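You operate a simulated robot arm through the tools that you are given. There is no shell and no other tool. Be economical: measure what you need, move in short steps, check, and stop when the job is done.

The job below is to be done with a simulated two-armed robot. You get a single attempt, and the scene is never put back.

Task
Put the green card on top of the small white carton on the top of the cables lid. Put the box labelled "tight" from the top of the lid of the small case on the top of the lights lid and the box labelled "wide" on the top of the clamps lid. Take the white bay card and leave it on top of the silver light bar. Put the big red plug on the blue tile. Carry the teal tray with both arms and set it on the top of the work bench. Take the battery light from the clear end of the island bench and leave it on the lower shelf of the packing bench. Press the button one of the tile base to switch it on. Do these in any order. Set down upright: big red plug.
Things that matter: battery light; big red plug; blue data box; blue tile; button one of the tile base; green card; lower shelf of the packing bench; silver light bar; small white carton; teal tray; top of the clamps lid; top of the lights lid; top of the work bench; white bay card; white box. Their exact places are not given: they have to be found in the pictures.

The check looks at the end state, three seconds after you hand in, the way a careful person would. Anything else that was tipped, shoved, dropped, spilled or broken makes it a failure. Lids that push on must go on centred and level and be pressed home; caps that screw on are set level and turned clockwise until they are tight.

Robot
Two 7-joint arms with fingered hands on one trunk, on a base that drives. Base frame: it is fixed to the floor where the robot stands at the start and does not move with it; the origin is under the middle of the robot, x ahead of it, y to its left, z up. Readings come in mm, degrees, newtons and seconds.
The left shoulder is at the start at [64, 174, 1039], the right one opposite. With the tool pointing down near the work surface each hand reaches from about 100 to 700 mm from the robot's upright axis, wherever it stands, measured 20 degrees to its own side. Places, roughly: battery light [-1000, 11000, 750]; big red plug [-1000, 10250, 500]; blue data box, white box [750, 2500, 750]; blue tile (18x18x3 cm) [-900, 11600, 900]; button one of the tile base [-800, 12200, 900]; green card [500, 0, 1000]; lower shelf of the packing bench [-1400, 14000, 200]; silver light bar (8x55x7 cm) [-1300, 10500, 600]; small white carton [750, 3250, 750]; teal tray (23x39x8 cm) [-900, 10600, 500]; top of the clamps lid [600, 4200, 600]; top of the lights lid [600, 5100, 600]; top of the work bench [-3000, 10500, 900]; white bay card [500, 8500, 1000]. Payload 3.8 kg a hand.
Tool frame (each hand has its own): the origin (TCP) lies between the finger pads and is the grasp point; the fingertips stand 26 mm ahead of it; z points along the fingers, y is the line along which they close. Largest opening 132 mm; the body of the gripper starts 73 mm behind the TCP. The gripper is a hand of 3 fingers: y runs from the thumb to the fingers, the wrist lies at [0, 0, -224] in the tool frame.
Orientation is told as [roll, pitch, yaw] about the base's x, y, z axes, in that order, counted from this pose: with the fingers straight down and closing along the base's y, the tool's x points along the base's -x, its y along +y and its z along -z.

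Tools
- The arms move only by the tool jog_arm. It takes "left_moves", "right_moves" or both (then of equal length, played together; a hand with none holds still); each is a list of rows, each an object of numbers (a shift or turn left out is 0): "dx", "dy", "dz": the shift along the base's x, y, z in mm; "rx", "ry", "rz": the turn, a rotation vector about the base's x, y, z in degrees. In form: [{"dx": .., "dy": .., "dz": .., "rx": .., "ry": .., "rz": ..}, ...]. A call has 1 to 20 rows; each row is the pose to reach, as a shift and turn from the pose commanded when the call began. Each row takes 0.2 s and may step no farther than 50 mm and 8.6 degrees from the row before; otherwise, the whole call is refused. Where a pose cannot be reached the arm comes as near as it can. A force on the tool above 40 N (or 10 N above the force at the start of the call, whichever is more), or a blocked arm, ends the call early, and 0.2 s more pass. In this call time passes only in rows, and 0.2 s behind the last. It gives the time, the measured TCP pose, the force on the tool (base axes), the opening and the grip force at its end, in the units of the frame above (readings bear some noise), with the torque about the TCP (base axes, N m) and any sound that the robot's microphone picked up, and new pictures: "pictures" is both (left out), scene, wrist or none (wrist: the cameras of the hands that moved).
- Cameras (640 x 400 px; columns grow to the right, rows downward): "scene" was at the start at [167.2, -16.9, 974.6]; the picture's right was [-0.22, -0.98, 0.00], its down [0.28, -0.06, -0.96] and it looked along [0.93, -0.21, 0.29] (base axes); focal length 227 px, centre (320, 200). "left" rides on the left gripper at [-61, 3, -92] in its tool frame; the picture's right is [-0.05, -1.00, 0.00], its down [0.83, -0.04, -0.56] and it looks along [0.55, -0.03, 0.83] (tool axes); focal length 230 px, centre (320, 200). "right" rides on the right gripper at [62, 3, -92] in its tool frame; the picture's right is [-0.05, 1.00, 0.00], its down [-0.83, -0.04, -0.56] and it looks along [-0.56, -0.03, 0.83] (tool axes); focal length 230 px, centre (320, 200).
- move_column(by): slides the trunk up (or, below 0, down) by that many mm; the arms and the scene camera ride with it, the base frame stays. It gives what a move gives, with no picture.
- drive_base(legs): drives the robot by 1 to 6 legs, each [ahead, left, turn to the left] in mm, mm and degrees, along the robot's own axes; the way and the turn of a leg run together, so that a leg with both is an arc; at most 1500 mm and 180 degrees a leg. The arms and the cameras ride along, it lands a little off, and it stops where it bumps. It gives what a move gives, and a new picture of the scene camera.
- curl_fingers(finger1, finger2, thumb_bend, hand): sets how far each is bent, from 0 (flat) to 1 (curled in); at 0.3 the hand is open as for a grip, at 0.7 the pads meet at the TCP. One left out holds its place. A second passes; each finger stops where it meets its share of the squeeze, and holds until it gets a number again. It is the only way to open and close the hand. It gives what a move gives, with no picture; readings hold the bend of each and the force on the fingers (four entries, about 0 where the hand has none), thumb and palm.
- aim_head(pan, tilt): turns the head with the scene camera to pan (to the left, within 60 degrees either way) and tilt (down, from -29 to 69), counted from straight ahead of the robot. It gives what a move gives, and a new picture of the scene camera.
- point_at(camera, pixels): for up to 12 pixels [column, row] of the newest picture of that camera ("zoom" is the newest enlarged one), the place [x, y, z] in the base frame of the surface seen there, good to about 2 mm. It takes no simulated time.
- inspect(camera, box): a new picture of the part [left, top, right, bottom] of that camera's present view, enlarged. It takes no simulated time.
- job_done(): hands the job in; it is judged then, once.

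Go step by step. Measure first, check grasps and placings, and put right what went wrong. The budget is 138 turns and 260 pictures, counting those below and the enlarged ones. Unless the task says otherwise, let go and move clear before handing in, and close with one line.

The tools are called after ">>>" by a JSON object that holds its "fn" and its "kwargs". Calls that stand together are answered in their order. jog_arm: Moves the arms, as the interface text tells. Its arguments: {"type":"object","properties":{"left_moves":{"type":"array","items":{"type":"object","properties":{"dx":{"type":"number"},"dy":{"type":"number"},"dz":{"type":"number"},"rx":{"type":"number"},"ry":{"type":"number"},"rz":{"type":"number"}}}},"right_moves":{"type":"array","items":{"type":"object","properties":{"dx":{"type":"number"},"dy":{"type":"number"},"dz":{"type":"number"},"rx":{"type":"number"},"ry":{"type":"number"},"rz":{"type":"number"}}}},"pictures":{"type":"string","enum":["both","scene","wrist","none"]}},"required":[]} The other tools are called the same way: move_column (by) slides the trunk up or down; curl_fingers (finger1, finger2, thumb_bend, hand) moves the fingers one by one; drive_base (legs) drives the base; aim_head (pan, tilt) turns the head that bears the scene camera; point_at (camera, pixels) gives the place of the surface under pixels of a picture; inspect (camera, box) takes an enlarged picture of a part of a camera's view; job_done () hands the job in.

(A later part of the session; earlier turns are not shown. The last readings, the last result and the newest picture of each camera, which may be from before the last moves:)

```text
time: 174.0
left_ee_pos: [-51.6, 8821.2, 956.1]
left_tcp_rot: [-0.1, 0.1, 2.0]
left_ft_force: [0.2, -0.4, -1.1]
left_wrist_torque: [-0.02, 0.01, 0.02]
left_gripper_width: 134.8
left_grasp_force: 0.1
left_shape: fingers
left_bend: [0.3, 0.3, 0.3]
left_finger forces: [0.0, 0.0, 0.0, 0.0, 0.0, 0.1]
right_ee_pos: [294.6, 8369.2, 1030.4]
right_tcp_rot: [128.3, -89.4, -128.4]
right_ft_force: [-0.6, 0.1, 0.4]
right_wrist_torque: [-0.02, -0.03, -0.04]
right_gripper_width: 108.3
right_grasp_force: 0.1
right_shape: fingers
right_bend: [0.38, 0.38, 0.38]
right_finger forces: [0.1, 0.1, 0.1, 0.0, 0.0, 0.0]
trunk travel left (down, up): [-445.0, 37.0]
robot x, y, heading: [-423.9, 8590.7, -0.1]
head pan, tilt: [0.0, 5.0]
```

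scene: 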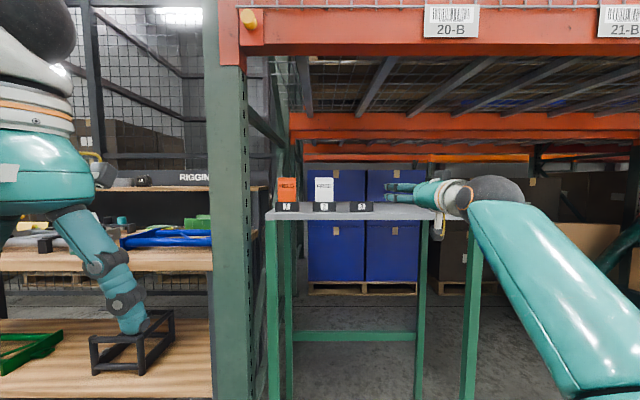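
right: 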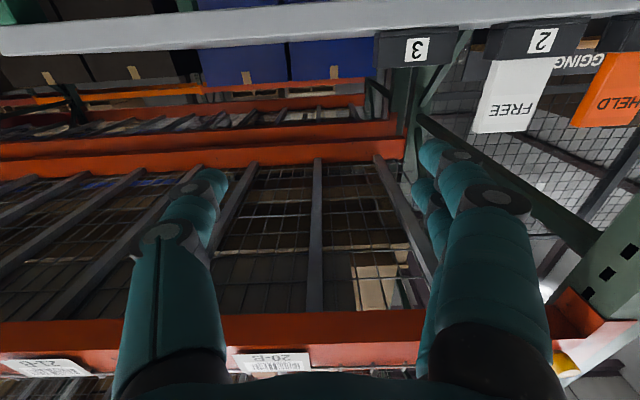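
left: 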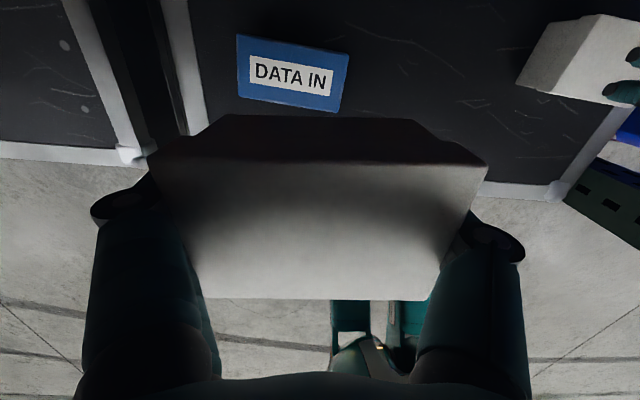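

The hand is now level and horizontal. I'll slide the base left 205 mm to line up with the FREE card and remeasure.

>>> {"fn": "drive_base", "kwargs": {"legs": [[0, 205, 0]]}}

>>> {"fn": "inspect", "kwargs": {"camera": "right", "box": [160, 0, 480, 200]}}

```text
time: 176.4
left_ee_pos: [-53.9, 9026.4, 957.2]
left_tcp_rot: [0.0, -0.1, 2.3]
left_ft_force: [0.4, 0.6, 0.5]
left_wrist_torque: [0.0, 0.01, 0.0]
left_gripper_width: 134.7
left_grasp_force: 0.0
left_shape: fingers
left_bend: [0.3, 0.3, 0.3]
left_finger forces: [0.1, 0.0, 0.0, 0.0, 0.0, 0.0]
right_ee_pos: [295.7, 8574.9, 1029.5]
right_tcp_rot: [130.7, -89.5, -130.5]
right_ft_force: [-0.3, -0.6, 0.4]
right_wrist_torque: [0.01, 0.0, 0.01]
right_gripper_width: 108.4
right_grasp_force: 0.0
right_shape: fingers
right_bend: [0.38, 0.38, 0.38]
right_finger forces: [0.0, 0.0, 0.1, 0.0, 0.1, 0.0]
trunk travel left (down, up): [-445.0, 37.0]
robot x, y, heading: [-422.9, 8796.3, 0.5]
head pan, tilt: [0.0, 5.0]
```

scene: 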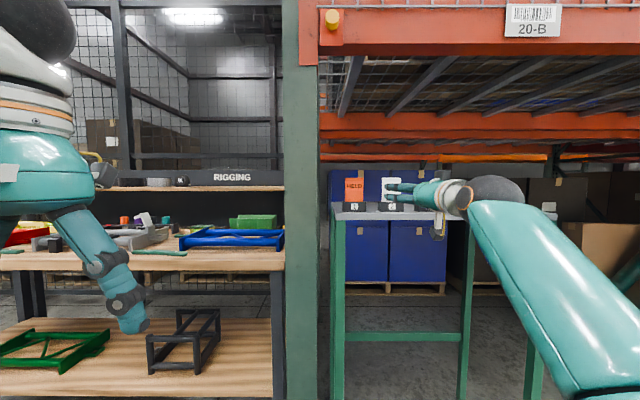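

```text
2.00 times, centred on (320, 100) of right
```

zoom: 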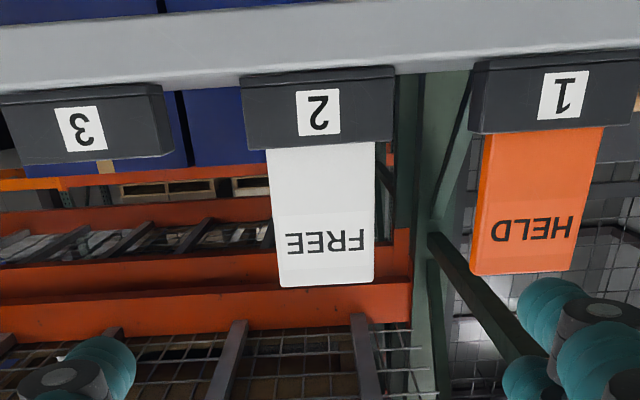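

>>> {"fn": "point_at", "kwargs": {"camera": "zoom", "pixels": [[285, 275], [370, 272], [273, 160], [372, 155], [325, 280], [320, 200], [244, 85], [392, 75], [320, 140], [478, 265], [480, 160], [320, 80]]}}

```text
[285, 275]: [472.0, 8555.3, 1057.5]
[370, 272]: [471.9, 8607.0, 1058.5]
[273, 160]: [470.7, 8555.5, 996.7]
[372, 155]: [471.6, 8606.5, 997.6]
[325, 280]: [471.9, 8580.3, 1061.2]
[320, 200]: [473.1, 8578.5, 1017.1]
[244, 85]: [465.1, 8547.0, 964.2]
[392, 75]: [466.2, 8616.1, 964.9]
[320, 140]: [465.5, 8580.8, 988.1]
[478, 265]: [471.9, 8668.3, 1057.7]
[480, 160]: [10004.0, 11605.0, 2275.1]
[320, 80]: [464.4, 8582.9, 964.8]
```

The card centre is y≈8581, front x≈472, exposed z 991–1063. I'll drive ahead 135 mm and fine-adjust with the arm.

>>> {"fn": "drive_base", "kwargs": {"legs": [[130, 5, -0.4]]}}

>>> {"fn": "inspect", "kwargs": {"camera": "right", "box": [0, 0, 640, 400]}}

>>> {"fn": "point_at", "kwargs": {"camera": "right", "pixels": [[300, 150], [340, 150], [320, 170]]}}

```text
time: 177.6
left_ee_pos: [76.8, 9029.1, 956.3]
left_tcp_rot: [0.1, 0.0, 2.0]
left_ft_force: [0.0, 0.3, 0.7]
left_wrist_torque: [-0.01, 0.02, 0.02]
left_gripper_width: 134.9
left_grasp_force: 0.0
left_shape: fingers
left_bend: [0.3, 0.3, 0.3]
left_finger forces: [0.0, 0.0, 0.1, 0.1, 0.1, 0.0]
right_ee_pos: [422.0, 8577.3, 1029.8]
right_tcp_rot: [128.6, -89.5, -128.7]
right_ft_force: [1.2, 0.1, 0.5]
right_wrist_torque: [0.05, 0.0, 0.0]
right_gripper_width: 108.3
right_grasp_force: 0.0
right_shape: fingers
right_bend: [0.38, 0.38, 0.38]
right_finger forces: [0.0, 0.0, 0.0, 0.0, 0.1, 0.0]
trunk travel left (down, up): [-445.0, 37.0]
robot x, y, heading: [-299.5, 8796.3, -0.1]
head pan, tilt: [0.0, 5.0]
```

scene: 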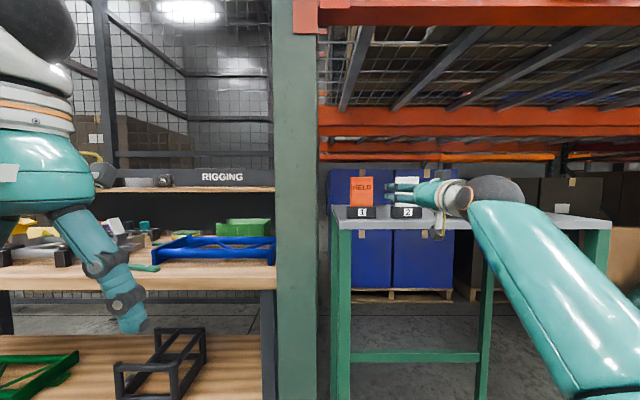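

```text
1.00 times, centred on (320, 200) of right (not enlarged: the box is as wide or as high as the picture)
```

zoom: 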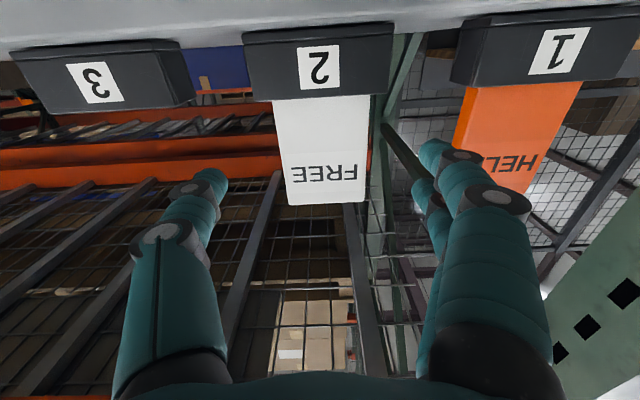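

```text
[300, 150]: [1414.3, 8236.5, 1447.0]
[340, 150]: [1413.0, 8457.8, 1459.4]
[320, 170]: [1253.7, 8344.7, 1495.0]
```

Now 34 mm forward to x≈456, then close.

>>> {"fn": "jog_arm", "kwargs": {"right_moves": [{"dx": 17, "dy": 4, "dz": 2}, {"dx": 34, "dy": 4, "dz": 2}], "pictures": "wrist"}}

>>> {"fn": "curl_fingers", "kwargs": {"hand": "right", "finger1": 0.7, "finger2": 0.7, "thumb_bend": 0.7}}

>>> {"fn": "inspect", "kwargs": {"camera": "right", "box": [160, 0, 480, 240]}}

```text
time: 178.2
left_ee_pos: [75.8, 9030.5, 955.8]
left_tcp_rot: [0.0, 0.0, 2.0]
left_ft_force: [0.2, 0.2, 0.2]
left_wrist_torque: [0.0, 0.0, 0.01]
left_gripper_width: 134.9
left_grasp_force: 0.0
left_shape: fingers
left_bend: [0.3, 0.3, 0.3]
left_finger forces: [0.0, 0.0, 0.0, 0.0, 0.1, 0.1]
right_ee_pos: [457.2, 8581.3, 1030.3]
right_tcp_rot: [125.4, -89.5, -125.5]
right_ft_force: [0.7, 0.4, 0.3]
right_wrist_torque: [-0.02, 0.03, -0.04]
right_gripper_width: 108.4
right_grasp_force: 0.1
right_shape: fingers
right_bend: [0.38, 0.38, 0.38]
right_finger forces: [0.1, 0.0, 0.1, 0.0, 0.0, 0.0]
trunk travel left (down, up): [-445.0, 37.0]
robot x, y, heading: [-298.8, 8803.6, -0.1]
head pan, tilt: [0.0, 5.0]
```

right: 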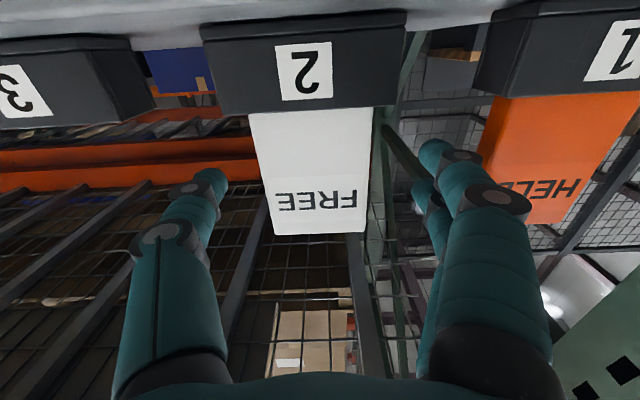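

```text
time: 179.2
left_ee_pos: [75.4, 9028.4, 956.7]
left_tcp_rot: [0.0, -0.1, 2.1]
left_ft_force: [0.4, -0.4, -0.4]
left_wrist_torque: [-0.04, -0.03, -0.02]
left_gripper_width: 134.8
left_grasp_force: 0.0
left_shape: fingers
left_bend: [0.3, 0.3, 0.3]
left_finger forces: [0.1, 0.0, 0.0, 0.0, 0.0, 0.0]
right_ee_pos: [455.3, 8581.6, 1031.4]
right_tcp_rot: [132.5, -89.4, -132.5]
right_ft_force: [0.7, 0.1, 0.9]
right_wrist_torque: [-0.02, -0.01, -0.02]
right_gripper_width: 53.1
right_grasp_force: 21.2
right_shape: fingers
right_bend: [0.56, 0.56, 0.6]
right_finger forces: [10.7, 10.7, 0.0, 0.0, 21.3, 0.1]
trunk travel left (down, up): [-445.0, 37.0]
robot x, y, heading: [-301.7, 8801.5, -0.4]
head pan, tilt: [0.0, 5.0]
```

```text
1.67 times, centred on (320, 120) of right
```

zoom: 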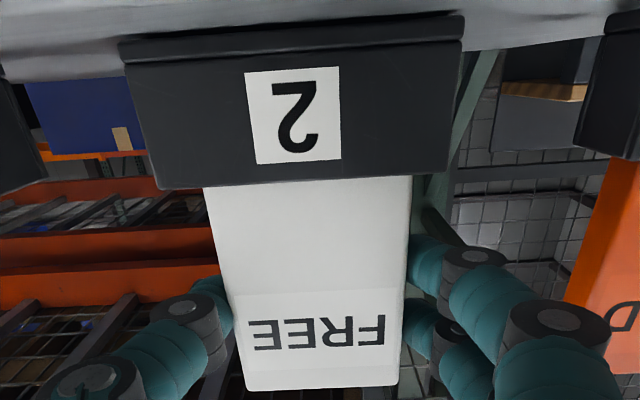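

The card is gripped. Lifting straight up 60 mm, then backing the base away.

>>> {"fn": "jog_arm", "kwargs": {"right_moves": [{"dz": 15}, {"dz": 30}, {"dz": 45}, {"dz": 60}], "pictures": "wrist"}}

>>> {"fn": "drive_base", "kwargs": {"legs": [[-300, 0, 0]]}}

```text
time: 180.2
left_ee_pos: [76.4, 9028.3, 956.1]
left_tcp_rot: [0.0, -0.2, 2.1]
left_ft_force: [0.3, -0.3, -0.1]
left_wrist_torque: [0.0, 0.01, -0.03]
left_gripper_width: 134.6
left_grasp_force: 0.0
left_shape: fingers
left_bend: [0.3, 0.3, 0.3]
left_finger forces: [0.0, 0.0, 0.0, 0.0, 0.0, 0.0]
right_ee_pos: [453.9, 8578.6, 1091.5]
right_tcp_rot: [132.5, -89.6, -132.5]
right_ft_force: [0.1, -0.6, -1.2]
right_wrist_torque: [0.03, -0.05, -0.01]
right_gripper_width: 53.1
right_grasp_force: 21.6
right_shape: fingers
right_bend: [0.56, 0.56, 0.6]
right_finger forces: [10.7, 10.7, 0.0, 0.1, 21.3, 0.0]
trunk travel left (down, up): [-445.0, 37.0]
robot x, y, heading: [-299.4, 8800.0, 0.1]
head pan, tilt: [0.0, 5.0]
```

right: 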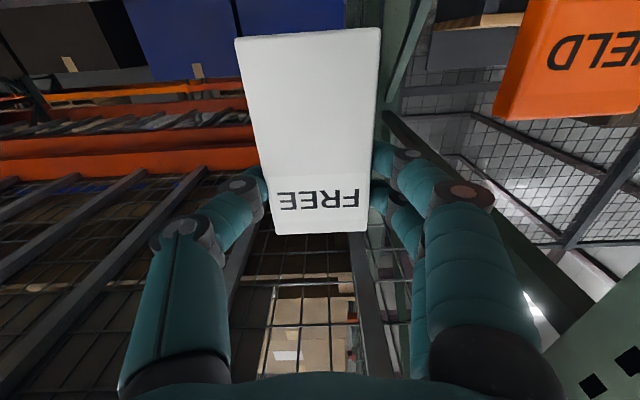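

```text
time: 182.3
left_ee_pos: [-230.3, 9028.7, 957.4]
left_tcp_rot: [0.0, -0.1, 2.0]
left_ft_force: [0.6, -0.7, -0.1]
left_wrist_torque: [0.03, -0.01, 0.01]
left_gripper_width: 135.0
left_grasp_force: 0.0
left_shape: fingers
left_bend: [0.3, 0.3, 0.3]
left_finger forces: [0.0, 0.0, 0.1, 0.0, 0.0, 0.0]
right_ee_pos: [149.5, 8579.6, 1091.3]
right_tcp_rot: [131.3, -89.6, -131.6]
right_ft_force: [0.5, -0.3, -0.4]
right_wrist_torque: [0.01, 0.03, 0.01]
right_gripper_width: 52.9
right_grasp_force: 21.2
right_shape: fingers
right_bend: [0.56, 0.56, 0.6]
right_finger forces: [10.7, 10.7, 0.0, 0.0, 21.4, 0.1]
trunk travel left (down, up): [-445.0, 37.0]
robot x, y, heading: [-602.8, 8800.4, -0.3]
head pan, tilt: [0.0, 5.0]
```

scene: 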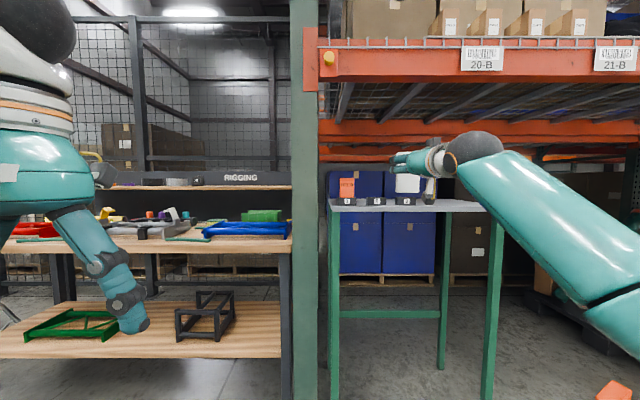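

The card is out. I'll turn left 90° to face the island area at y>10000.

>>> {"fn": "drive_base", "kwargs": {"legs": [[-150, 0, 0], [0, 0, 90]]}}

>>> {"fn": "aim_head", "kwargs": {"pan": 10, "tilt": 20}}

```text
time: 187.5
left_ee_pos: [-984.5, 9171.9, 956.5]
left_tcp_rot: [0.0, 0.0, 92.7]
left_ft_force: [-0.5, -0.1, 0.6]
left_wrist_torque: [0.02, -0.01, 0.01]
left_gripper_width: 134.6
left_grasp_force: 0.1
left_shape: fingers
left_bend: [0.3, 0.3, 0.3]
left_finger forces: [0.0, 0.0, 0.0, 0.0, 0.1, 0.0]
right_ee_pos: [-539.0, 9555.6, 1092.3]
right_tcp_rot: [129.8, -89.5, -39.3]
right_ft_force: [-0.5, 0.6, -0.7]
right_wrist_torque: [-0.04, -0.02, -0.02]
right_gripper_width: 52.8
right_grasp_force: 21.1
right_shape: fingers
right_bend: [0.56, 0.56, 0.6]
right_finger forces: [10.4, 10.4, 0.0, 0.0, 21.0, 0.1]
trunk travel left (down, up): [-445.0, 37.0]
robot x, y, heading: [-753.0, 8800.9, 90.6]
head pan, tilt: [0.0, 5.0]
```

scene: 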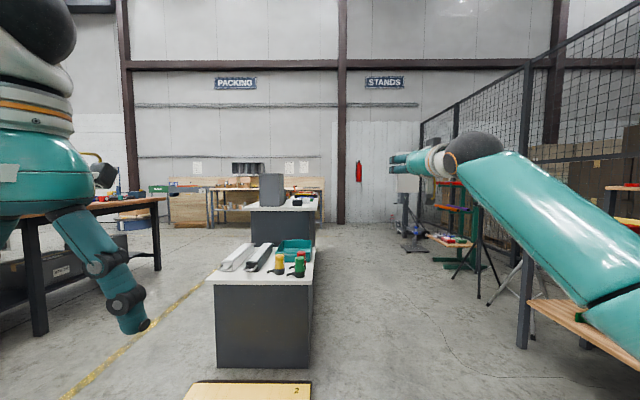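

```text
time: 188.3
left_ee_pos: [-984.5, 9172.7, 956.6]
left_tcp_rot: [0.1, 0.0, 92.6]
left_ft_force: [-0.1, -0.4, 0.8]
left_wrist_torque: [0.01, 0.0, 0.0]
left_gripper_width: 134.8
left_grasp_force: 0.0
left_shape: fingers
left_bend: [0.3, 0.3, 0.3]
left_finger forces: [0.1, 0.1, 0.0, 0.1, 0.0, 0.0]
right_ee_pos: [-538.7, 9555.7, 1093.1]
right_tcp_rot: [129.4, -89.6, -38.8]
right_ft_force: [-0.9, -0.8, -0.8]
right_wrist_torque: [0.0, 0.01, 0.0]
right_gripper_width: 52.7
right_grasp_force: 21.2
right_shape: fingers
right_bend: [0.56, 0.56, 0.6]
right_finger forces: [10.4, 10.5, 0.0, 0.1, 21.1, 0.0]
trunk travel left (down, up): [-445.0, 37.0]
robot x, y, heading: [-753.6, 8801.3, 90.5]
head pan, tilt: [10.0, 20.0]
```

scene: 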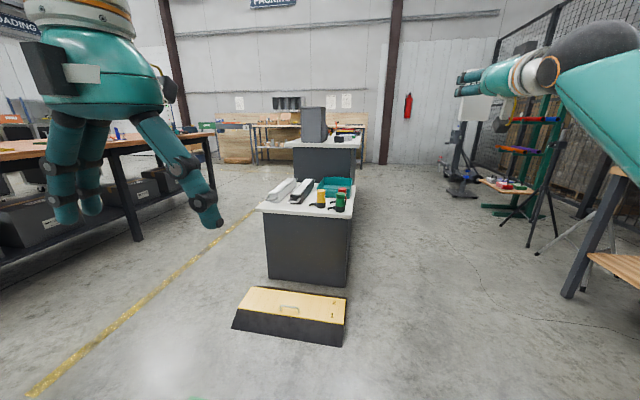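

The low island bench holds silver bars, the teal tray and plugs; a higher bench stands behind, and a wedge box lies on the floor. Measuring with an enlarged view.

>>> {"fn": "inspect", "kwargs": {"camera": "scene", "box": [240, 90, 380, 230]}}

>>> {"fn": "point_at", "kwargs": {"camera": "scene", "pixels": [[258, 208], [350, 214], [264, 185], [352, 180], [300, 235], [270, 193], [300, 193], [320, 197], [341, 200], [335, 183], [250, 290], [345, 300]]}}

```text
2.86 times, centred on (310, 160) of scene
```

zoom: 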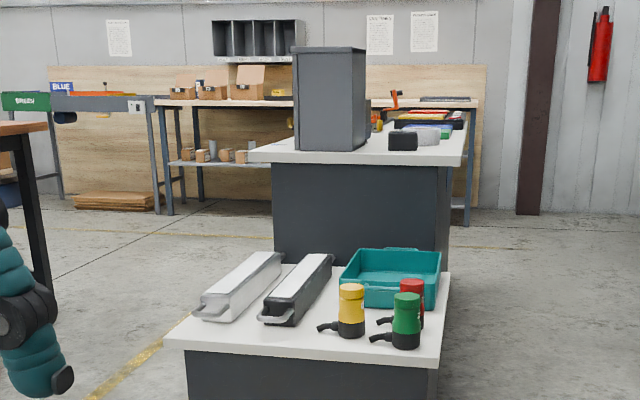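

```text
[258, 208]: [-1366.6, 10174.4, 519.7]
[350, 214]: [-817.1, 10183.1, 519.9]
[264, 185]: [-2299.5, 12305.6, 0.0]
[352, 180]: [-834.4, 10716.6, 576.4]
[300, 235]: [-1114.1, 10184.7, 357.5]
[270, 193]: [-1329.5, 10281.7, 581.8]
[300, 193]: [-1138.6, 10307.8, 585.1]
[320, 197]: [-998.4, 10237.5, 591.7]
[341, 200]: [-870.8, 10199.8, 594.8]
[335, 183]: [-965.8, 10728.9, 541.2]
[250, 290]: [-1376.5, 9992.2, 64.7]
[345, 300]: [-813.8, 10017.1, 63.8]
```

I'll measure the workbench, the upper bench and the tall grey box, and zoom on the bars to identify the silver one.

>>> {"fn": "point_at", "kwargs": {"camera": "scene", "pixels": [[206, 135], [130, 240], [20, 150], [312, 140], [302, 140], [325, 140], [290, 146], [360, 146], [312, 110], [310, 170], [345, 343], [300, 290]]}}

>>> {"fn": "inspect", "kwargs": {"camera": "scene", "box": [255, 170, 360, 220]}}

>>> {"fn": "inspect", "kwargs": {"camera": "scene", "box": [280, 100, 370, 160]}}

```text
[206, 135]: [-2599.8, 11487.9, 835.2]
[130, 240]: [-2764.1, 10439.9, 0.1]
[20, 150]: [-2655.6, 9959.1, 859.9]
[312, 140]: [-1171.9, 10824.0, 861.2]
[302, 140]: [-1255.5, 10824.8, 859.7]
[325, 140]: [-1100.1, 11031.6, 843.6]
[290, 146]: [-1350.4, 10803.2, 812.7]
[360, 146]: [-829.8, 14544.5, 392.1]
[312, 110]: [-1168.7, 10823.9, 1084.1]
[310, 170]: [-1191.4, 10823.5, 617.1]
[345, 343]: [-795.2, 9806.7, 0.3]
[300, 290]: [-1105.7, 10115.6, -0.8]
```

```text
6.10 times, centred on (308, 195) of scene
```

zoom: 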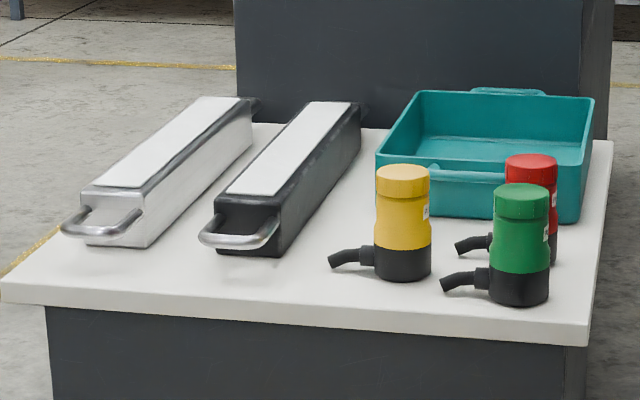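

```text
6.67 times, centred on (325, 130) of scene
```

zoom: 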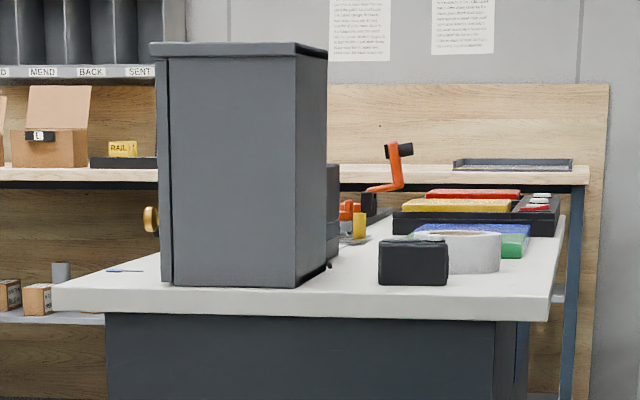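

The silver bar is the left one (aluminium body, x≈-1330…-1250). The wedge on the floor blocks the front, so I'll go around to the bench's left side and face +x.

>>> {"fn": "drive_base", "kwargs": {"legs": [[0, 1150, 0], [850, 0, 0], [0, 0, -90.5]]}}

>>> {"fn": "drive_base", "kwargs": {"legs": [[0, 650, 0]]}}

>>> {"fn": "aim_head", "kwargs": {"pan": 0, "tilt": 35}}

```text
time: 206.6
left_ee_pos: [-1516.3, 9878.7, 958.0]
left_tcp_rot: [0.0, -0.2, 1.4]
left_ft_force: [0.4, 0.1, -0.8]
left_wrist_torque: [0.02, 0.0, 0.01]
left_gripper_width: 134.9
left_grasp_force: 0.0
left_shape: fingers
left_bend: [0.3, 0.3, 0.3]
left_finger forces: [0.0, 0.0, 0.0, 0.1, 0.0, 0.1]
right_ee_pos: [-1141.8, 9425.0, 1091.2]
right_tcp_rot: [129.4, -89.4, -130.1]
right_ft_force: [-0.5, 0.4, -0.6]
right_wrist_torque: [0.0, 0.03, -0.02]
right_gripper_width: 53.0
right_grasp_force: 21.1
right_shape: fingers
right_bend: [0.56, 0.56, 0.6]
right_finger forces: [10.4, 10.4, 0.0, 0.0, 20.8, 0.0]
trunk travel left (down, up): [-445.0, 37.0]
robot x, y, heading: [-1889.7, 9657.8, -0.7]
head pan, tilt: [10.0, 20.0]
```

scene: 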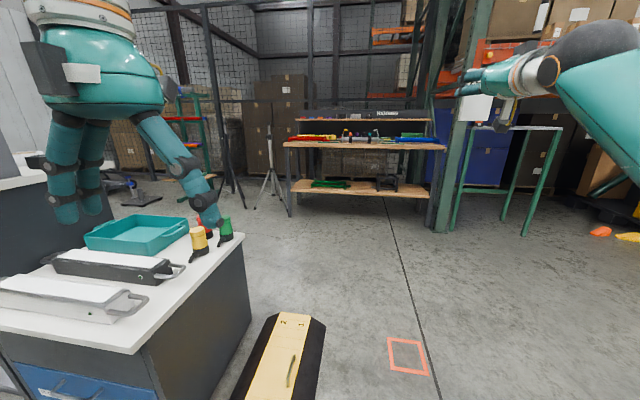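

```text
time: 212.7
left_ee_pos: [-1517.3, 10524.5, 956.8]
left_tcp_rot: [0.0, -0.1, 2.3]
left_ft_force: [-0.4, -0.2, -0.2]
left_wrist_torque: [0.0, -0.02, -0.01]
left_gripper_width: 135.1
left_grasp_force: 0.1
left_shape: fingers
left_bend: [0.3, 0.3, 0.3]
left_finger forces: [0.1, 0.1, 0.0, 0.2, 0.0, 0.0]
right_ee_pos: [-1135.9, 10076.9, 1092.2]
right_tcp_rot: [129.8, -89.5, -129.7]
right_ft_force: [-0.2, 0.2, -0.9]
right_wrist_torque: [-0.02, -0.01, 0.0]
right_gripper_width: 52.6
right_grasp_force: 20.7
right_shape: fingers
right_bend: [0.56, 0.56, 0.6]
right_finger forces: [10.4, 10.4, 0.1, 0.0, 20.9, 0.0]
trunk travel left (down, up): [-445.0, 37.0]
robot x, y, heading: [-1890.9, 10294.4, -0.0]
head pan, tilt: [10.0, 20.0]
```

scene: 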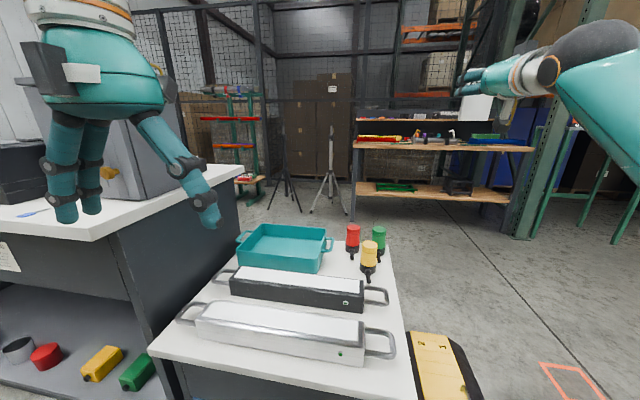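

```text
time: 213.5
left_ee_pos: [-1517.4, 10524.9, 956.2]
left_tcp_rot: [-0.1, -0.1, 2.4]
left_ft_force: [0.1, 0.6, -0.4]
left_wrist_torque: [-0.01, 0.02, -0.03]
left_gripper_width: 134.8
left_grasp_force: 0.0
left_shape: fingers
left_bend: [0.3, 0.3, 0.3]
left_finger forces: [0.0, 0.0, 0.0, 0.0, 0.0, 0.1]
right_ee_pos: [-1135.5, 10077.4, 1092.2]
right_tcp_rot: [129.2, -89.5, -129.2]
right_ft_force: [-0.7, 0.6, 0.2]
right_wrist_torque: [-0.01, -0.05, 0.0]
right_gripper_width: 52.5
right_grasp_force: 21.4
right_shape: fingers
right_bend: [0.56, 0.56, 0.6]
right_finger forces: [10.3, 10.3, 0.1, 0.0, 20.9, 0.0]
trunk travel left (down, up): [-445.0, 37.0]
robot x, y, heading: [-1888.0, 10291.7, 0.1]
head pan, tilt: [0.0, 35.0]
```

scene: 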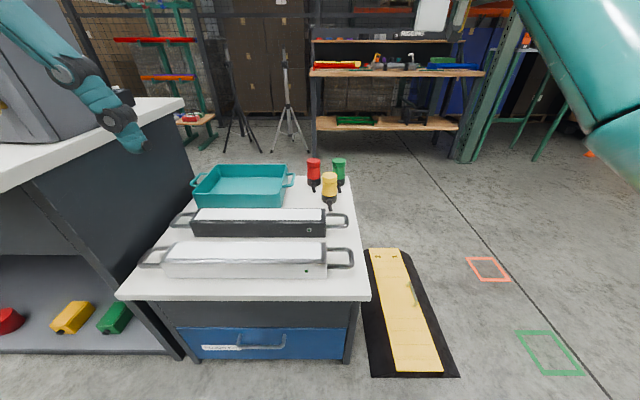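

Good view: the silver bar is at (165–330, 240–278). Measuring it.

>>> {"fn": "point_at", "kwargs": {"camera": "scene", "pixels": [[175, 245], [325, 245], [168, 260], [326, 263], [250, 250], [250, 262], [215, 245], [290, 252], [170, 274], [325, 276], [250, 222], [300, 240]]}}

>>> {"fn": "inspect", "kwargs": {"camera": "scene", "box": [110, 150, 380, 300]}}

```text
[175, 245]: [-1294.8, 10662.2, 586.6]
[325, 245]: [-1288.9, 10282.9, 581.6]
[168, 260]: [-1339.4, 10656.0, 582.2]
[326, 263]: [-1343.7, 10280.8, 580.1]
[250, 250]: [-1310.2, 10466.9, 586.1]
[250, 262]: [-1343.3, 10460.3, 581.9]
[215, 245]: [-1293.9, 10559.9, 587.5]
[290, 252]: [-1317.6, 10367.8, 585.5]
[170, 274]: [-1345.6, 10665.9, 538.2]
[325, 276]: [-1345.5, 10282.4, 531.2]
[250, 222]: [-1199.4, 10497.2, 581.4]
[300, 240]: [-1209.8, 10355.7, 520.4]
```

```text
2.37 times, centred on (245, 225) of scene
```

zoom: 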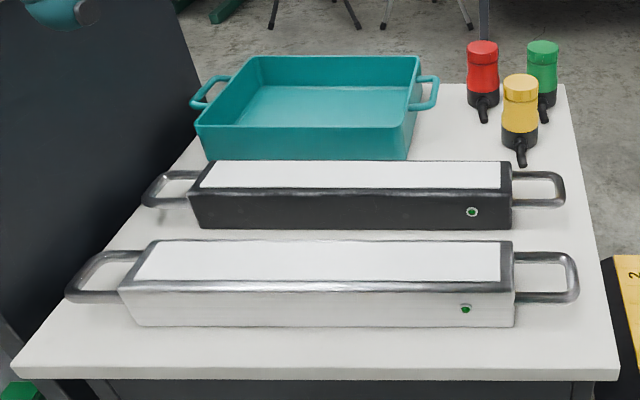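

The silver bar top is x -1345…-1270, y 10280–10670, z≈586. I'll lower the trunk 200 mm and turn the right hand down, away from the bench.

>>> {"fn": "move_column", "kwargs": {"by": -200}}

>>> {"fn": "jog_arm", "kwargs": {"right_moves": [{"dx": -5, "ry": 8.2}, {"dx": -10, "ry": 16.4}, {"dx": -15, "ry": 24.6}, {"dx": -20, "ry": 32.8}, {"dx": -25, "ry": 41}, {"dx": -30, "ry": 49.2}, {"dx": -35, "ry": 57.4}, {"dx": -40, "ry": 65.6}, {"dx": -45, "ry": 73.8}, {"dx": -50, "ry": 82}, {"dx": -55, "ry": 90}], "pictures": "none"}}

>>> {"fn": "jog_arm", "kwargs": {"right_moves": [{"dz": 0, "rz": -8.5}, {"rz": -17}, {"rz": -25.5}, {"rz": -34}, {"rz": -42.5}, {"rz": -51}, {"rz": -59.5}, {"rz": -68}, {"rz": -76.5}, {"rz": -85}, {"rz": -90}], "pictures": "both"}}

```text
time: 215.6
left_ee_pos: [-1517.2, 10525.0, 755.7]
left_tcp_rot: [0.0, -0.1, 2.2]
left_ft_force: [-0.9, 0.2, -0.6]
left_wrist_torque: [-0.01, -0.02, -0.03]
left_gripper_width: 134.8
left_grasp_force: 0.0
left_shape: fingers
left_bend: [0.3, 0.3, 0.3]
left_finger forces: [0.0, 0.1, 0.1, 0.0, 0.0, 0.1]
right_ee_pos: [-1137.0, 10076.9, 891.7]
right_tcp_rot: [129.3, -89.4, -129.2]
right_ft_force: [0.4, -0.5, 0.2]
right_wrist_torque: [0.03, 0.0, -0.01]
right_gripper_width: 52.7
right_grasp_force: 21.1
right_shape: fingers
right_bend: [0.56, 0.56, 0.6]
right_finger forces: [10.3, 10.4, 0.1, 0.1, 20.8, 0.0]
trunk travel left (down, up): [-245.0, 237.0]
robot x, y, heading: [-1886.0, 10293.9, 0.5]
head pan, tilt: [0.0, 35.0]
```

```text
time: 218.0
left_ee_pos: [-1518.6, 10525.2, 756.0]
left_tcp_rot: [0.0, -0.2, 2.3]
left_ft_force: [-0.3, -0.4, 0.3]
left_wrist_torque: [0.0, 0.02, 0.0]
left_gripper_width: 134.9
left_grasp_force: 0.1
left_shape: fingers
left_bend: [0.3, 0.3, 0.3]
left_finger forces: [0.1, 0.0, 0.0, 0.0, 0.0, 0.0]
right_ee_pos: [-1191.9, 10077.8, 894.0]
right_tcp_rot: [0.2, -0.3, -0.3]
right_ft_force: [0.2, 0.1, 0.1]
right_wrist_torque: [0.01, 0.01, 0.04]
right_gripper_width: 52.5
right_grasp_force: 20.9
right_shape: fingers
right_bend: [0.56, 0.56, 0.6]
right_finger forces: [10.4, 10.4, 0.1, 0.1, 20.9, 0.1]
trunk travel left (down, up): [-245.0, 237.0]
robot x, y, heading: [-1891.1, 10292.2, 0.1]
head pan, tilt: [0.0, 35.0]
```

```text
time: 220.4
left_ee_pos: [-1518.2, 10523.5, 757.3]
left_tcp_rot: [-0.1, -0.1, 2.2]
left_ft_force: [0.2, -0.9, -0.1]
left_wrist_torque: [-0.02, -0.04, -0.02]
left_gripper_width: 134.7
left_grasp_force: 0.1
left_shape: fingers
left_bend: [0.3, 0.3, 0.3]
left_finger forces: [0.0, 0.1, 0.1, 0.0, 0.1, 0.1]
right_ee_pos: [-1191.4, 10077.6, 892.7]
right_tcp_rot: [0.2, -0.3, -90.6]
right_ft_force: [1.0, 0.3, -0.5]
right_wrist_torque: [0.02, 0.02, 0.02]
right_gripper_width: 52.9
right_grasp_force: 20.5
right_shape: fingers
right_bend: [0.56, 0.56, 0.6]
right_finger forces: [10.4, 10.4, 0.0, 0.0, 20.7, 0.0]
trunk travel left (down, up): [-245.0, 237.0]
robot x, y, heading: [-1891.0, 10292.3, 0.1]
head pan, tilt: [0.0, 35.0]
```

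scene: 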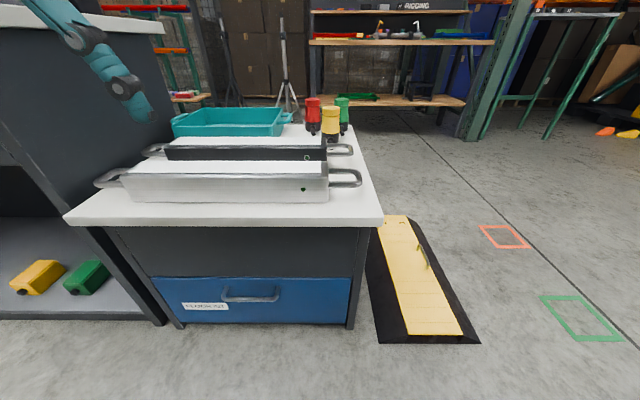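
right: 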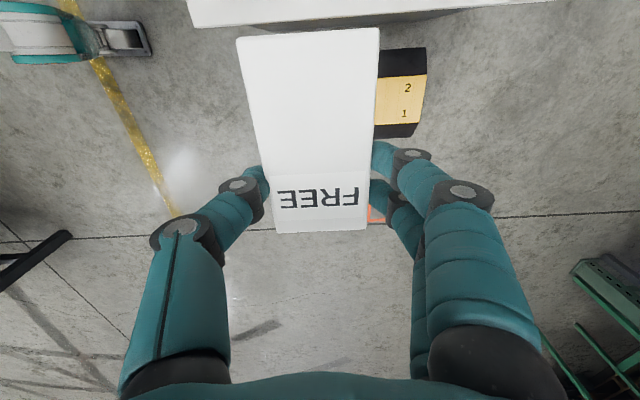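

The hand points down with the card flat. I'll slide the base left 270 mm, then move the hand above the bar.

>>> {"fn": "drive_base", "kwargs": {"legs": [[0, 270, 0]]}}

>>> {"fn": "jog_arm", "kwargs": {"right_moves": [{"dx": -30, "dy": 25, "dz": -20}, {"dx": -60, "dy": 50, "dz": -45}, {"dx": -90, "dy": 75, "dz": -70}, {"dx": -115, "dy": 95, "dz": -100}, {"dx": -115, "dy": 105, "dz": -140}, {"dx": -115, "dy": 105, "dz": -180}, {"dx": -115, "dy": 105, "dz": -220}], "pictures": "both"}}

```text
time: 223.4
left_ee_pos: [-1520.6, 10796.9, 755.5]
left_tcp_rot: [0.0, 0.0, 2.6]
left_ft_force: [0.0, -0.4, 0.4]
left_wrist_torque: [-0.03, 0.0, 0.03]
left_gripper_width: 134.8
left_grasp_force: 0.1
left_shape: fingers
left_bend: [0.3, 0.3, 0.3]
left_finger forces: [0.1, 0.0, 0.1, 0.0, 0.0, 0.0]
right_ee_pos: [-1192.2, 10350.6, 891.9]
right_tcp_rot: [0.2, -0.3, -90.2]
right_ft_force: [0.3, -0.5, -1.5]
right_wrist_torque: [-0.03, 0.02, 0.01]
right_gripper_width: 52.6
right_grasp_force: 20.5
right_shape: fingers
right_bend: [0.56, 0.56, 0.6]
right_finger forces: [10.4, 10.4, 0.1, 0.0, 20.8, 0.0]
trunk travel left (down, up): [-245.0, 237.0]
robot x, y, heading: [-1888.9, 10562.6, 0.5]
head pan, tilt: [0.0, 35.0]
```

scene: 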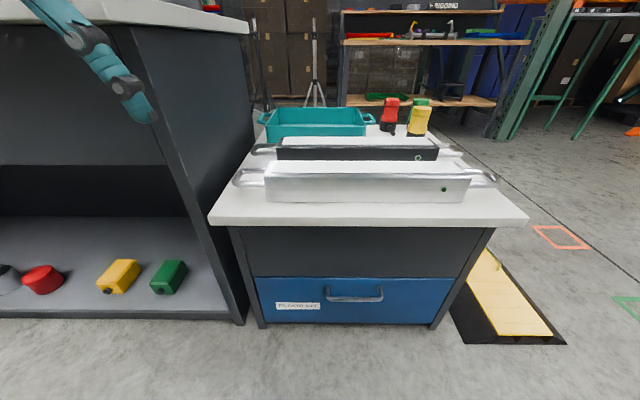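

```text
time: 225.0
left_ee_pos: [-1520.8, 10796.5, 756.0]
left_tcp_rot: [-0.1, -0.1, 2.5]
left_ft_force: [0.1, -0.3, 0.0]
left_wrist_torque: [0.02, 0.01, 0.0]
left_gripper_width: 134.7
left_grasp_force: 0.1
left_shape: fingers
left_bend: [0.3, 0.3, 0.3]
left_finger forces: [0.1, 0.0, 0.0, 0.0, 0.0, 0.0]
right_ee_pos: [-1306.0, 10458.2, 670.8]
right_tcp_rot: [0.1, -0.3, -90.2]
right_ft_force: [-0.8, -0.5, 0.2]
right_wrist_torque: [0.01, -0.01, -0.02]
right_gripper_width: 52.9
right_grasp_force: 21.1
right_shape: fingers
right_bend: [0.56, 0.56, 0.6]
right_finger forces: [10.4, 10.4, 0.0, 0.0, 20.7, 0.1]
trunk travel left (down, up): [-245.0, 237.0]
robot x, y, heading: [-1895.0, 10563.4, 0.6]
head pan, tilt: [0.0, 35.0]
```

scene: 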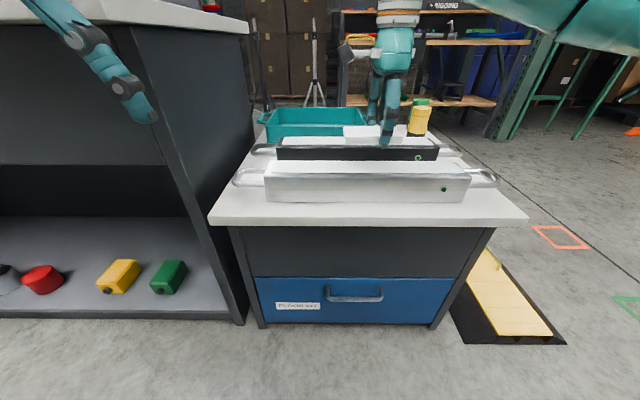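
right: 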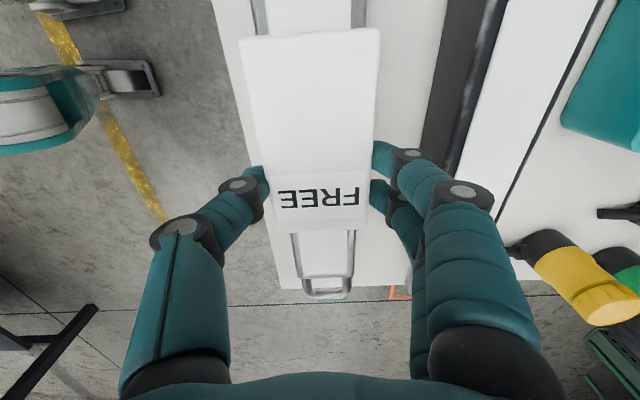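

The card is above the silver bar. Measuring card corners and bar edges from the wrist picture.

>>> {"fn": "point_at", "kwargs": {"camera": "right", "pixels": [[245, 45], [375, 38], [280, 225], [360, 225], [320, 40], [320, 220], [262, 15], [350, 15], [310, 15], [295, 245], [345, 245], [320, 240]]}}

>>> {"fn": "inspect", "kwargs": {"camera": "scene", "box": [300, 80, 480, 210]}}

```text
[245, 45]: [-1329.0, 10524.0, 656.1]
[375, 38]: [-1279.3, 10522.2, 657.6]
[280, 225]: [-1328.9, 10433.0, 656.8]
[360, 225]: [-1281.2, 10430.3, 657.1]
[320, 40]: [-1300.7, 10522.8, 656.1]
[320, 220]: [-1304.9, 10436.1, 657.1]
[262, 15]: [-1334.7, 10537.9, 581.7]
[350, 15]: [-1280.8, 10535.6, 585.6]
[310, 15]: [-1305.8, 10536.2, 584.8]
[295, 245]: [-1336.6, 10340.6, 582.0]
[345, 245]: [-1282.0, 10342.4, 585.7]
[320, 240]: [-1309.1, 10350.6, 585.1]
```

```text
3.08 times, centred on (390, 145) of scene
```

zoom: 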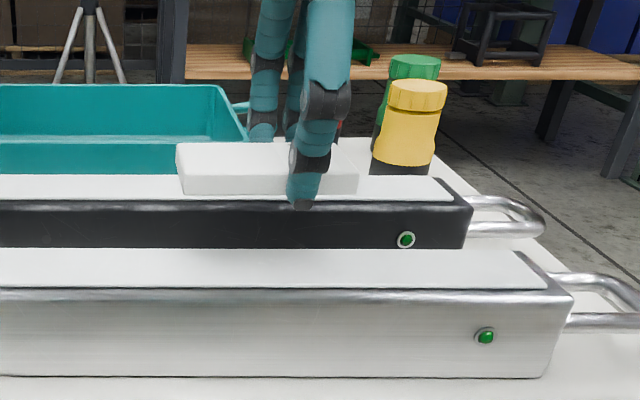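

The card underside is about 26 mm below the TCP and the tips another 5 mm. I'll tilt -5° so the far edge lands first, and lower to z≈618.

>>> {"fn": "jog_arm", "kwargs": {"right_moves": [{"dx": -3, "dz": -20, "rx": -2.5}, {"dx": -3, "dz": -38, "rx": -5}, {"dx": -3, "dz": -48, "rx": -5}, {"dx": -3, "dz": -52, "rx": -5}], "pictures": "none"}}

>>> {"fn": "inspect", "kwargs": {"camera": "scene", "box": [300, 80, 480, 210]}}

```text
time: 226.0
left_ee_pos: [-1518.8, 10796.4, 756.6]
left_tcp_rot: [0.1, -0.1, 2.5]
left_ft_force: [0.3, 0.7, -1.1]
left_wrist_torque: [-0.01, 0.01, 0.0]
left_gripper_width: 134.9
left_grasp_force: 0.0
left_shape: fingers
left_bend: [0.3, 0.3, 0.3]
left_finger forces: [0.0, 0.0, 0.0, 0.1, 0.0, 0.0]
right_ee_pos: [-1310.7, 10455.7, 619.6]
right_tcp_rot: [0.2, -5.4, -90.2]
right_ft_force: [0.4, 0.1, 0.0]
right_wrist_torque: [0.03, 0.01, -0.06]
right_gripper_width: 52.3
right_grasp_force: 20.7
right_shape: fingers
right_bend: [0.56, 0.56, 0.6]
right_finger forces: [10.4, 10.5, 0.1, 0.0, 20.7, 0.1]
trunk travel left (down, up): [-245.0, 237.0]
robot x, y, heading: [-1890.4, 10562.1, 0.5]
head pan, tilt: [0.0, 35.0]
```

```text
3.08 times, centred on (390, 145) of scene
```

zoom: 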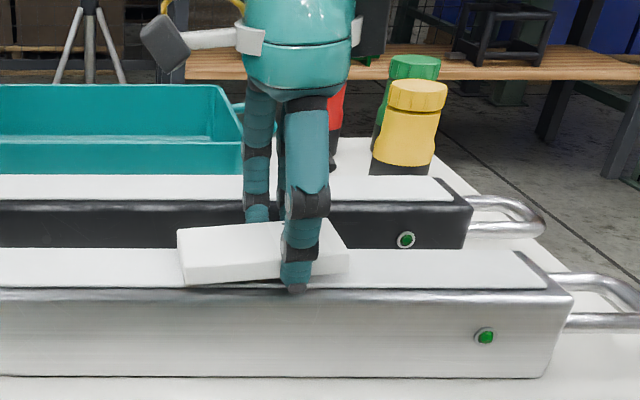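

Nearly touching. Lowering 2 mm more and opening.

>>> {"fn": "jog_arm", "kwargs": {"right_moves": [{"dz": -2}], "pictures": "none"}}

>>> {"fn": "curl_fingers", "kwargs": {"hand": "right", "finger1": 0.38, "finger2": 0.38, "thumb_bend": 0.38}}

>>> {"fn": "jog_arm", "kwargs": {"right_moves": [{"dz": 20}, {"dz": 50}, {"dz": 90}, {"dz": 130}, {"dz": 170, "rx": 2.5}, {"dz": 210, "rx": 5}], "pictures": "both"}}

>>> {"fn": "inspect", "kwargs": {"camera": "scene", "box": [300, 80, 480, 210]}}

```text
time: 226.4
left_ee_pos: [-1520.2, 10797.6, 756.3]
left_tcp_rot: [0.0, -0.2, 2.5]
left_ft_force: [-0.1, 0.3, 1.4]
left_wrist_torque: [0.0, 0.01, 0.02]
left_gripper_width: 135.0
left_grasp_force: 0.1
left_shape: fingers
left_bend: [0.3, 0.3, 0.3]
left_finger forces: [0.1, 0.0, 0.0, 0.0, 0.1, 0.1]
right_ee_pos: [-1309.1, 10455.7, 618.1]
right_tcp_rot: [0.3, -5.4, -90.2]
right_ft_force: [-0.2, 0.5, -0.1]
right_wrist_torque: [0.03, 0.03, -0.04]
right_gripper_width: 52.4
right_grasp_force: 20.9
right_shape: fingers
right_bend: [0.56, 0.56, 0.6]
right_finger forces: [10.7, 10.2, 0.0, 0.1, 21.0, 0.0]
trunk travel left (down, up): [-245.0, 237.0]
robot x, y, heading: [-1892.2, 10561.5, 0.5]
head pan, tilt: [0.0, 35.0]
```

```text
time: 227.4
left_ee_pos: [-1521.8, 10796.3, 756.5]
left_tcp_rot: [0.0, -0.1, 2.6]
left_ft_force: [0.4, 0.5, 0.7]
left_wrist_torque: [-0.04, -0.01, -0.02]
left_gripper_width: 134.8
left_grasp_force: 0.0
left_shape: fingers
left_bend: [0.3, 0.3, 0.3]
left_finger forces: [0.1, 0.0, 0.0, 0.0, 0.1, 0.0]
right_ee_pos: [-1310.0, 10455.6, 617.8]
right_tcp_rot: [0.2, -5.3, -90.2]
right_ft_force: [0.8, 0.6, 0.0]
right_wrist_torque: [0.04, 0.0, 0.01]
right_gripper_width: 107.6
right_grasp_force: 0.0
right_shape: fingers
right_bend: [0.38, 0.38, 0.38]
right_finger forces: [0.0, 0.0, 0.1, 0.0, 0.0, 0.0]
trunk travel left (down, up): [-245.0, 237.0]
robot x, y, heading: [-1890.5, 10560.9, 0.5]
head pan, tilt: [0.0, 35.0]
```

```text
time: 228.8
left_ee_pos: [-1520.5, 10796.9, 757.4]
left_tcp_rot: [0.0, -0.2, 2.5]
left_ft_force: [-0.8, -0.2, 0.6]
left_wrist_torque: [0.01, 0.01, -0.02]
left_gripper_width: 134.8
left_grasp_force: 0.0
left_shape: fingers
left_bend: [0.3, 0.3, 0.3]
left_finger forces: [0.0, 0.0, 0.0, 0.0, 0.1, 0.0]
right_ee_pos: [-1311.4, 10457.5, 828.7]
right_tcp_rot: [0.2, -0.4, -90.2]
right_ft_force: [0.3, -0.5, -0.4]
right_wrist_torque: [-0.01, -0.01, -0.01]
right_gripper_width: 107.9
right_grasp_force: 0.0
right_shape: fingers
right_bend: [0.38, 0.38, 0.38]
right_finger forces: [0.1, 0.1, 0.0, 0.1, 0.1, 0.0]
trunk travel left (down, up): [-245.0, 237.0]
robot x, y, heading: [-1889.7, 10563.7, 0.5]
head pan, tilt: [0.0, 35.0]
```

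scene: 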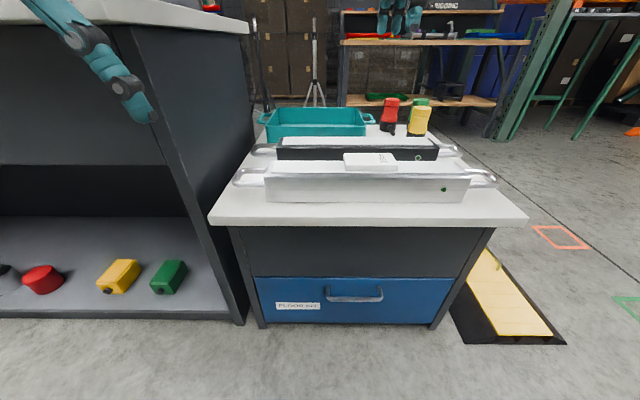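
right: 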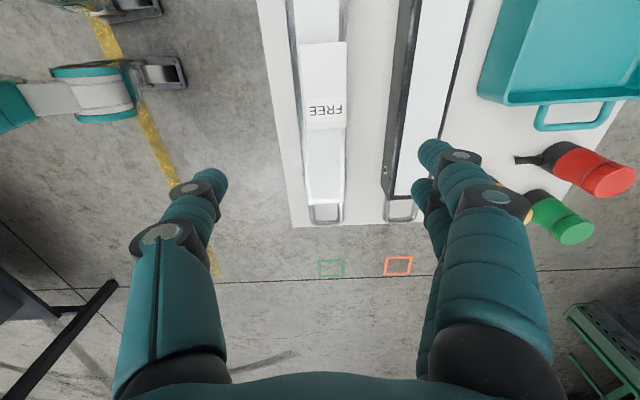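

```text
3.08 times, centred on (390, 145) of scene
```

zoom: 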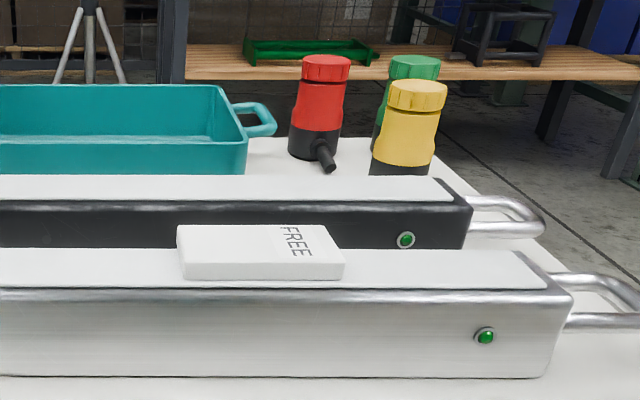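

The white card lies flat on the silver bar, and the red plug is in view at zoom (320,100). Now I'll drive around to the bench's right side.

>>> {"fn": "drive_base", "kwargs": {"legs": [[0, -1300, 0], [1400, 0, 0]]}}

>>> {"fn": "aim_head", "kwargs": {"pan": 45, "tilt": 15}}

```text
time: 247.0
left_ee_pos: [-95.1, 9532.0, 757.0]
left_tcp_rot: [0.0, 0.1, 3.2]
left_ft_force: [0.2, -0.2, -0.3]
left_wrist_torque: [-0.04, 0.0, -0.02]
left_gripper_width: 134.7
left_grasp_force: 0.1
left_shape: fingers
left_bend: [0.3, 0.3, 0.3]
left_finger forces: [0.0, 0.0, 0.1, 0.1, 0.0, 0.0]
right_ee_pos: [117.4, 9194.7, 829.0]
right_tcp_rot: [0.2, -0.3, -89.6]
right_ft_force: [0.1, 0.1, -0.1]
right_wrist_torque: [-0.02, 0.0, 0.03]
right_gripper_width: 107.9
right_grasp_force: 0.1
right_shape: fingers
right_bend: [0.38, 0.38, 0.38]
right_finger forces: [0.0, 0.0, 0.1, 0.0, 0.0, 0.0]
trunk travel left (down, up): [-245.0, 237.0]
robot x, y, heading: [-462.5, 9294.7, 0.8]
head pan, tilt: [0.0, 35.0]
```

scene: 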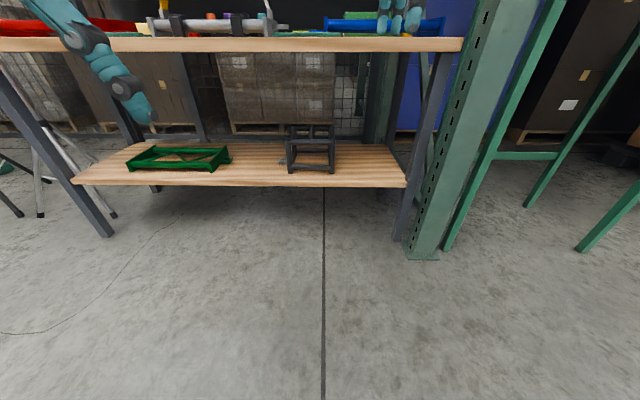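

```text
time: 248.1
left_ee_pos: [-94.9, 9531.6, 756.0]
left_tcp_rot: [0.0, -0.1, 3.1]
left_ft_force: [0.6, 0.1, 0.6]
left_wrist_torque: [0.0, -0.01, 0.0]
left_gripper_width: 134.7
left_grasp_force: 0.1
left_shape: fingers
left_bend: [0.3, 0.3, 0.3]
left_finger forces: [0.0, 0.0, 0.1, 0.1, 0.0, 0.1]
right_ee_pos: [118.8, 9194.2, 829.0]
right_tcp_rot: [0.3, -0.3, -89.6]
right_ft_force: [0.2, 0.3, 0.2]
right_wrist_torque: [0.03, -0.01, 0.01]
right_gripper_width: 107.8
right_grasp_force: 0.0
right_shape: fingers
right_bend: [0.38, 0.38, 0.38]
right_finger forces: [0.0, 0.0, 0.0, 0.0, 0.0, 0.0]
trunk travel left (down, up): [-245.0, 237.0]
robot x, y, heading: [-462.1, 9298.4, 0.9]
head pan, tilt: [45.0, 15.0]
```

scene: 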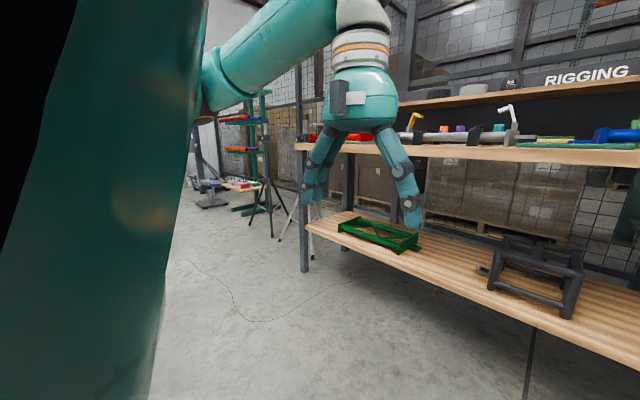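

>>> {"fn": "point_at", "kwargs": {"camera": "scene", "pixels": [[303, 265], [280, 240], [252, 222], [240, 185], [245, 120], [205, 205], [330, 240], [240, 212]]}}

```text
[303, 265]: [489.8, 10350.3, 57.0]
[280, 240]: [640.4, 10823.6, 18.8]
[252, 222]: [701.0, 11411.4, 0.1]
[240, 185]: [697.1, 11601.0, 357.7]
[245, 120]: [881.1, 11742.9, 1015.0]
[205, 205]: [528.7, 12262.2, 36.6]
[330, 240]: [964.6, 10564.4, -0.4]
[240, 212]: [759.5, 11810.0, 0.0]
```

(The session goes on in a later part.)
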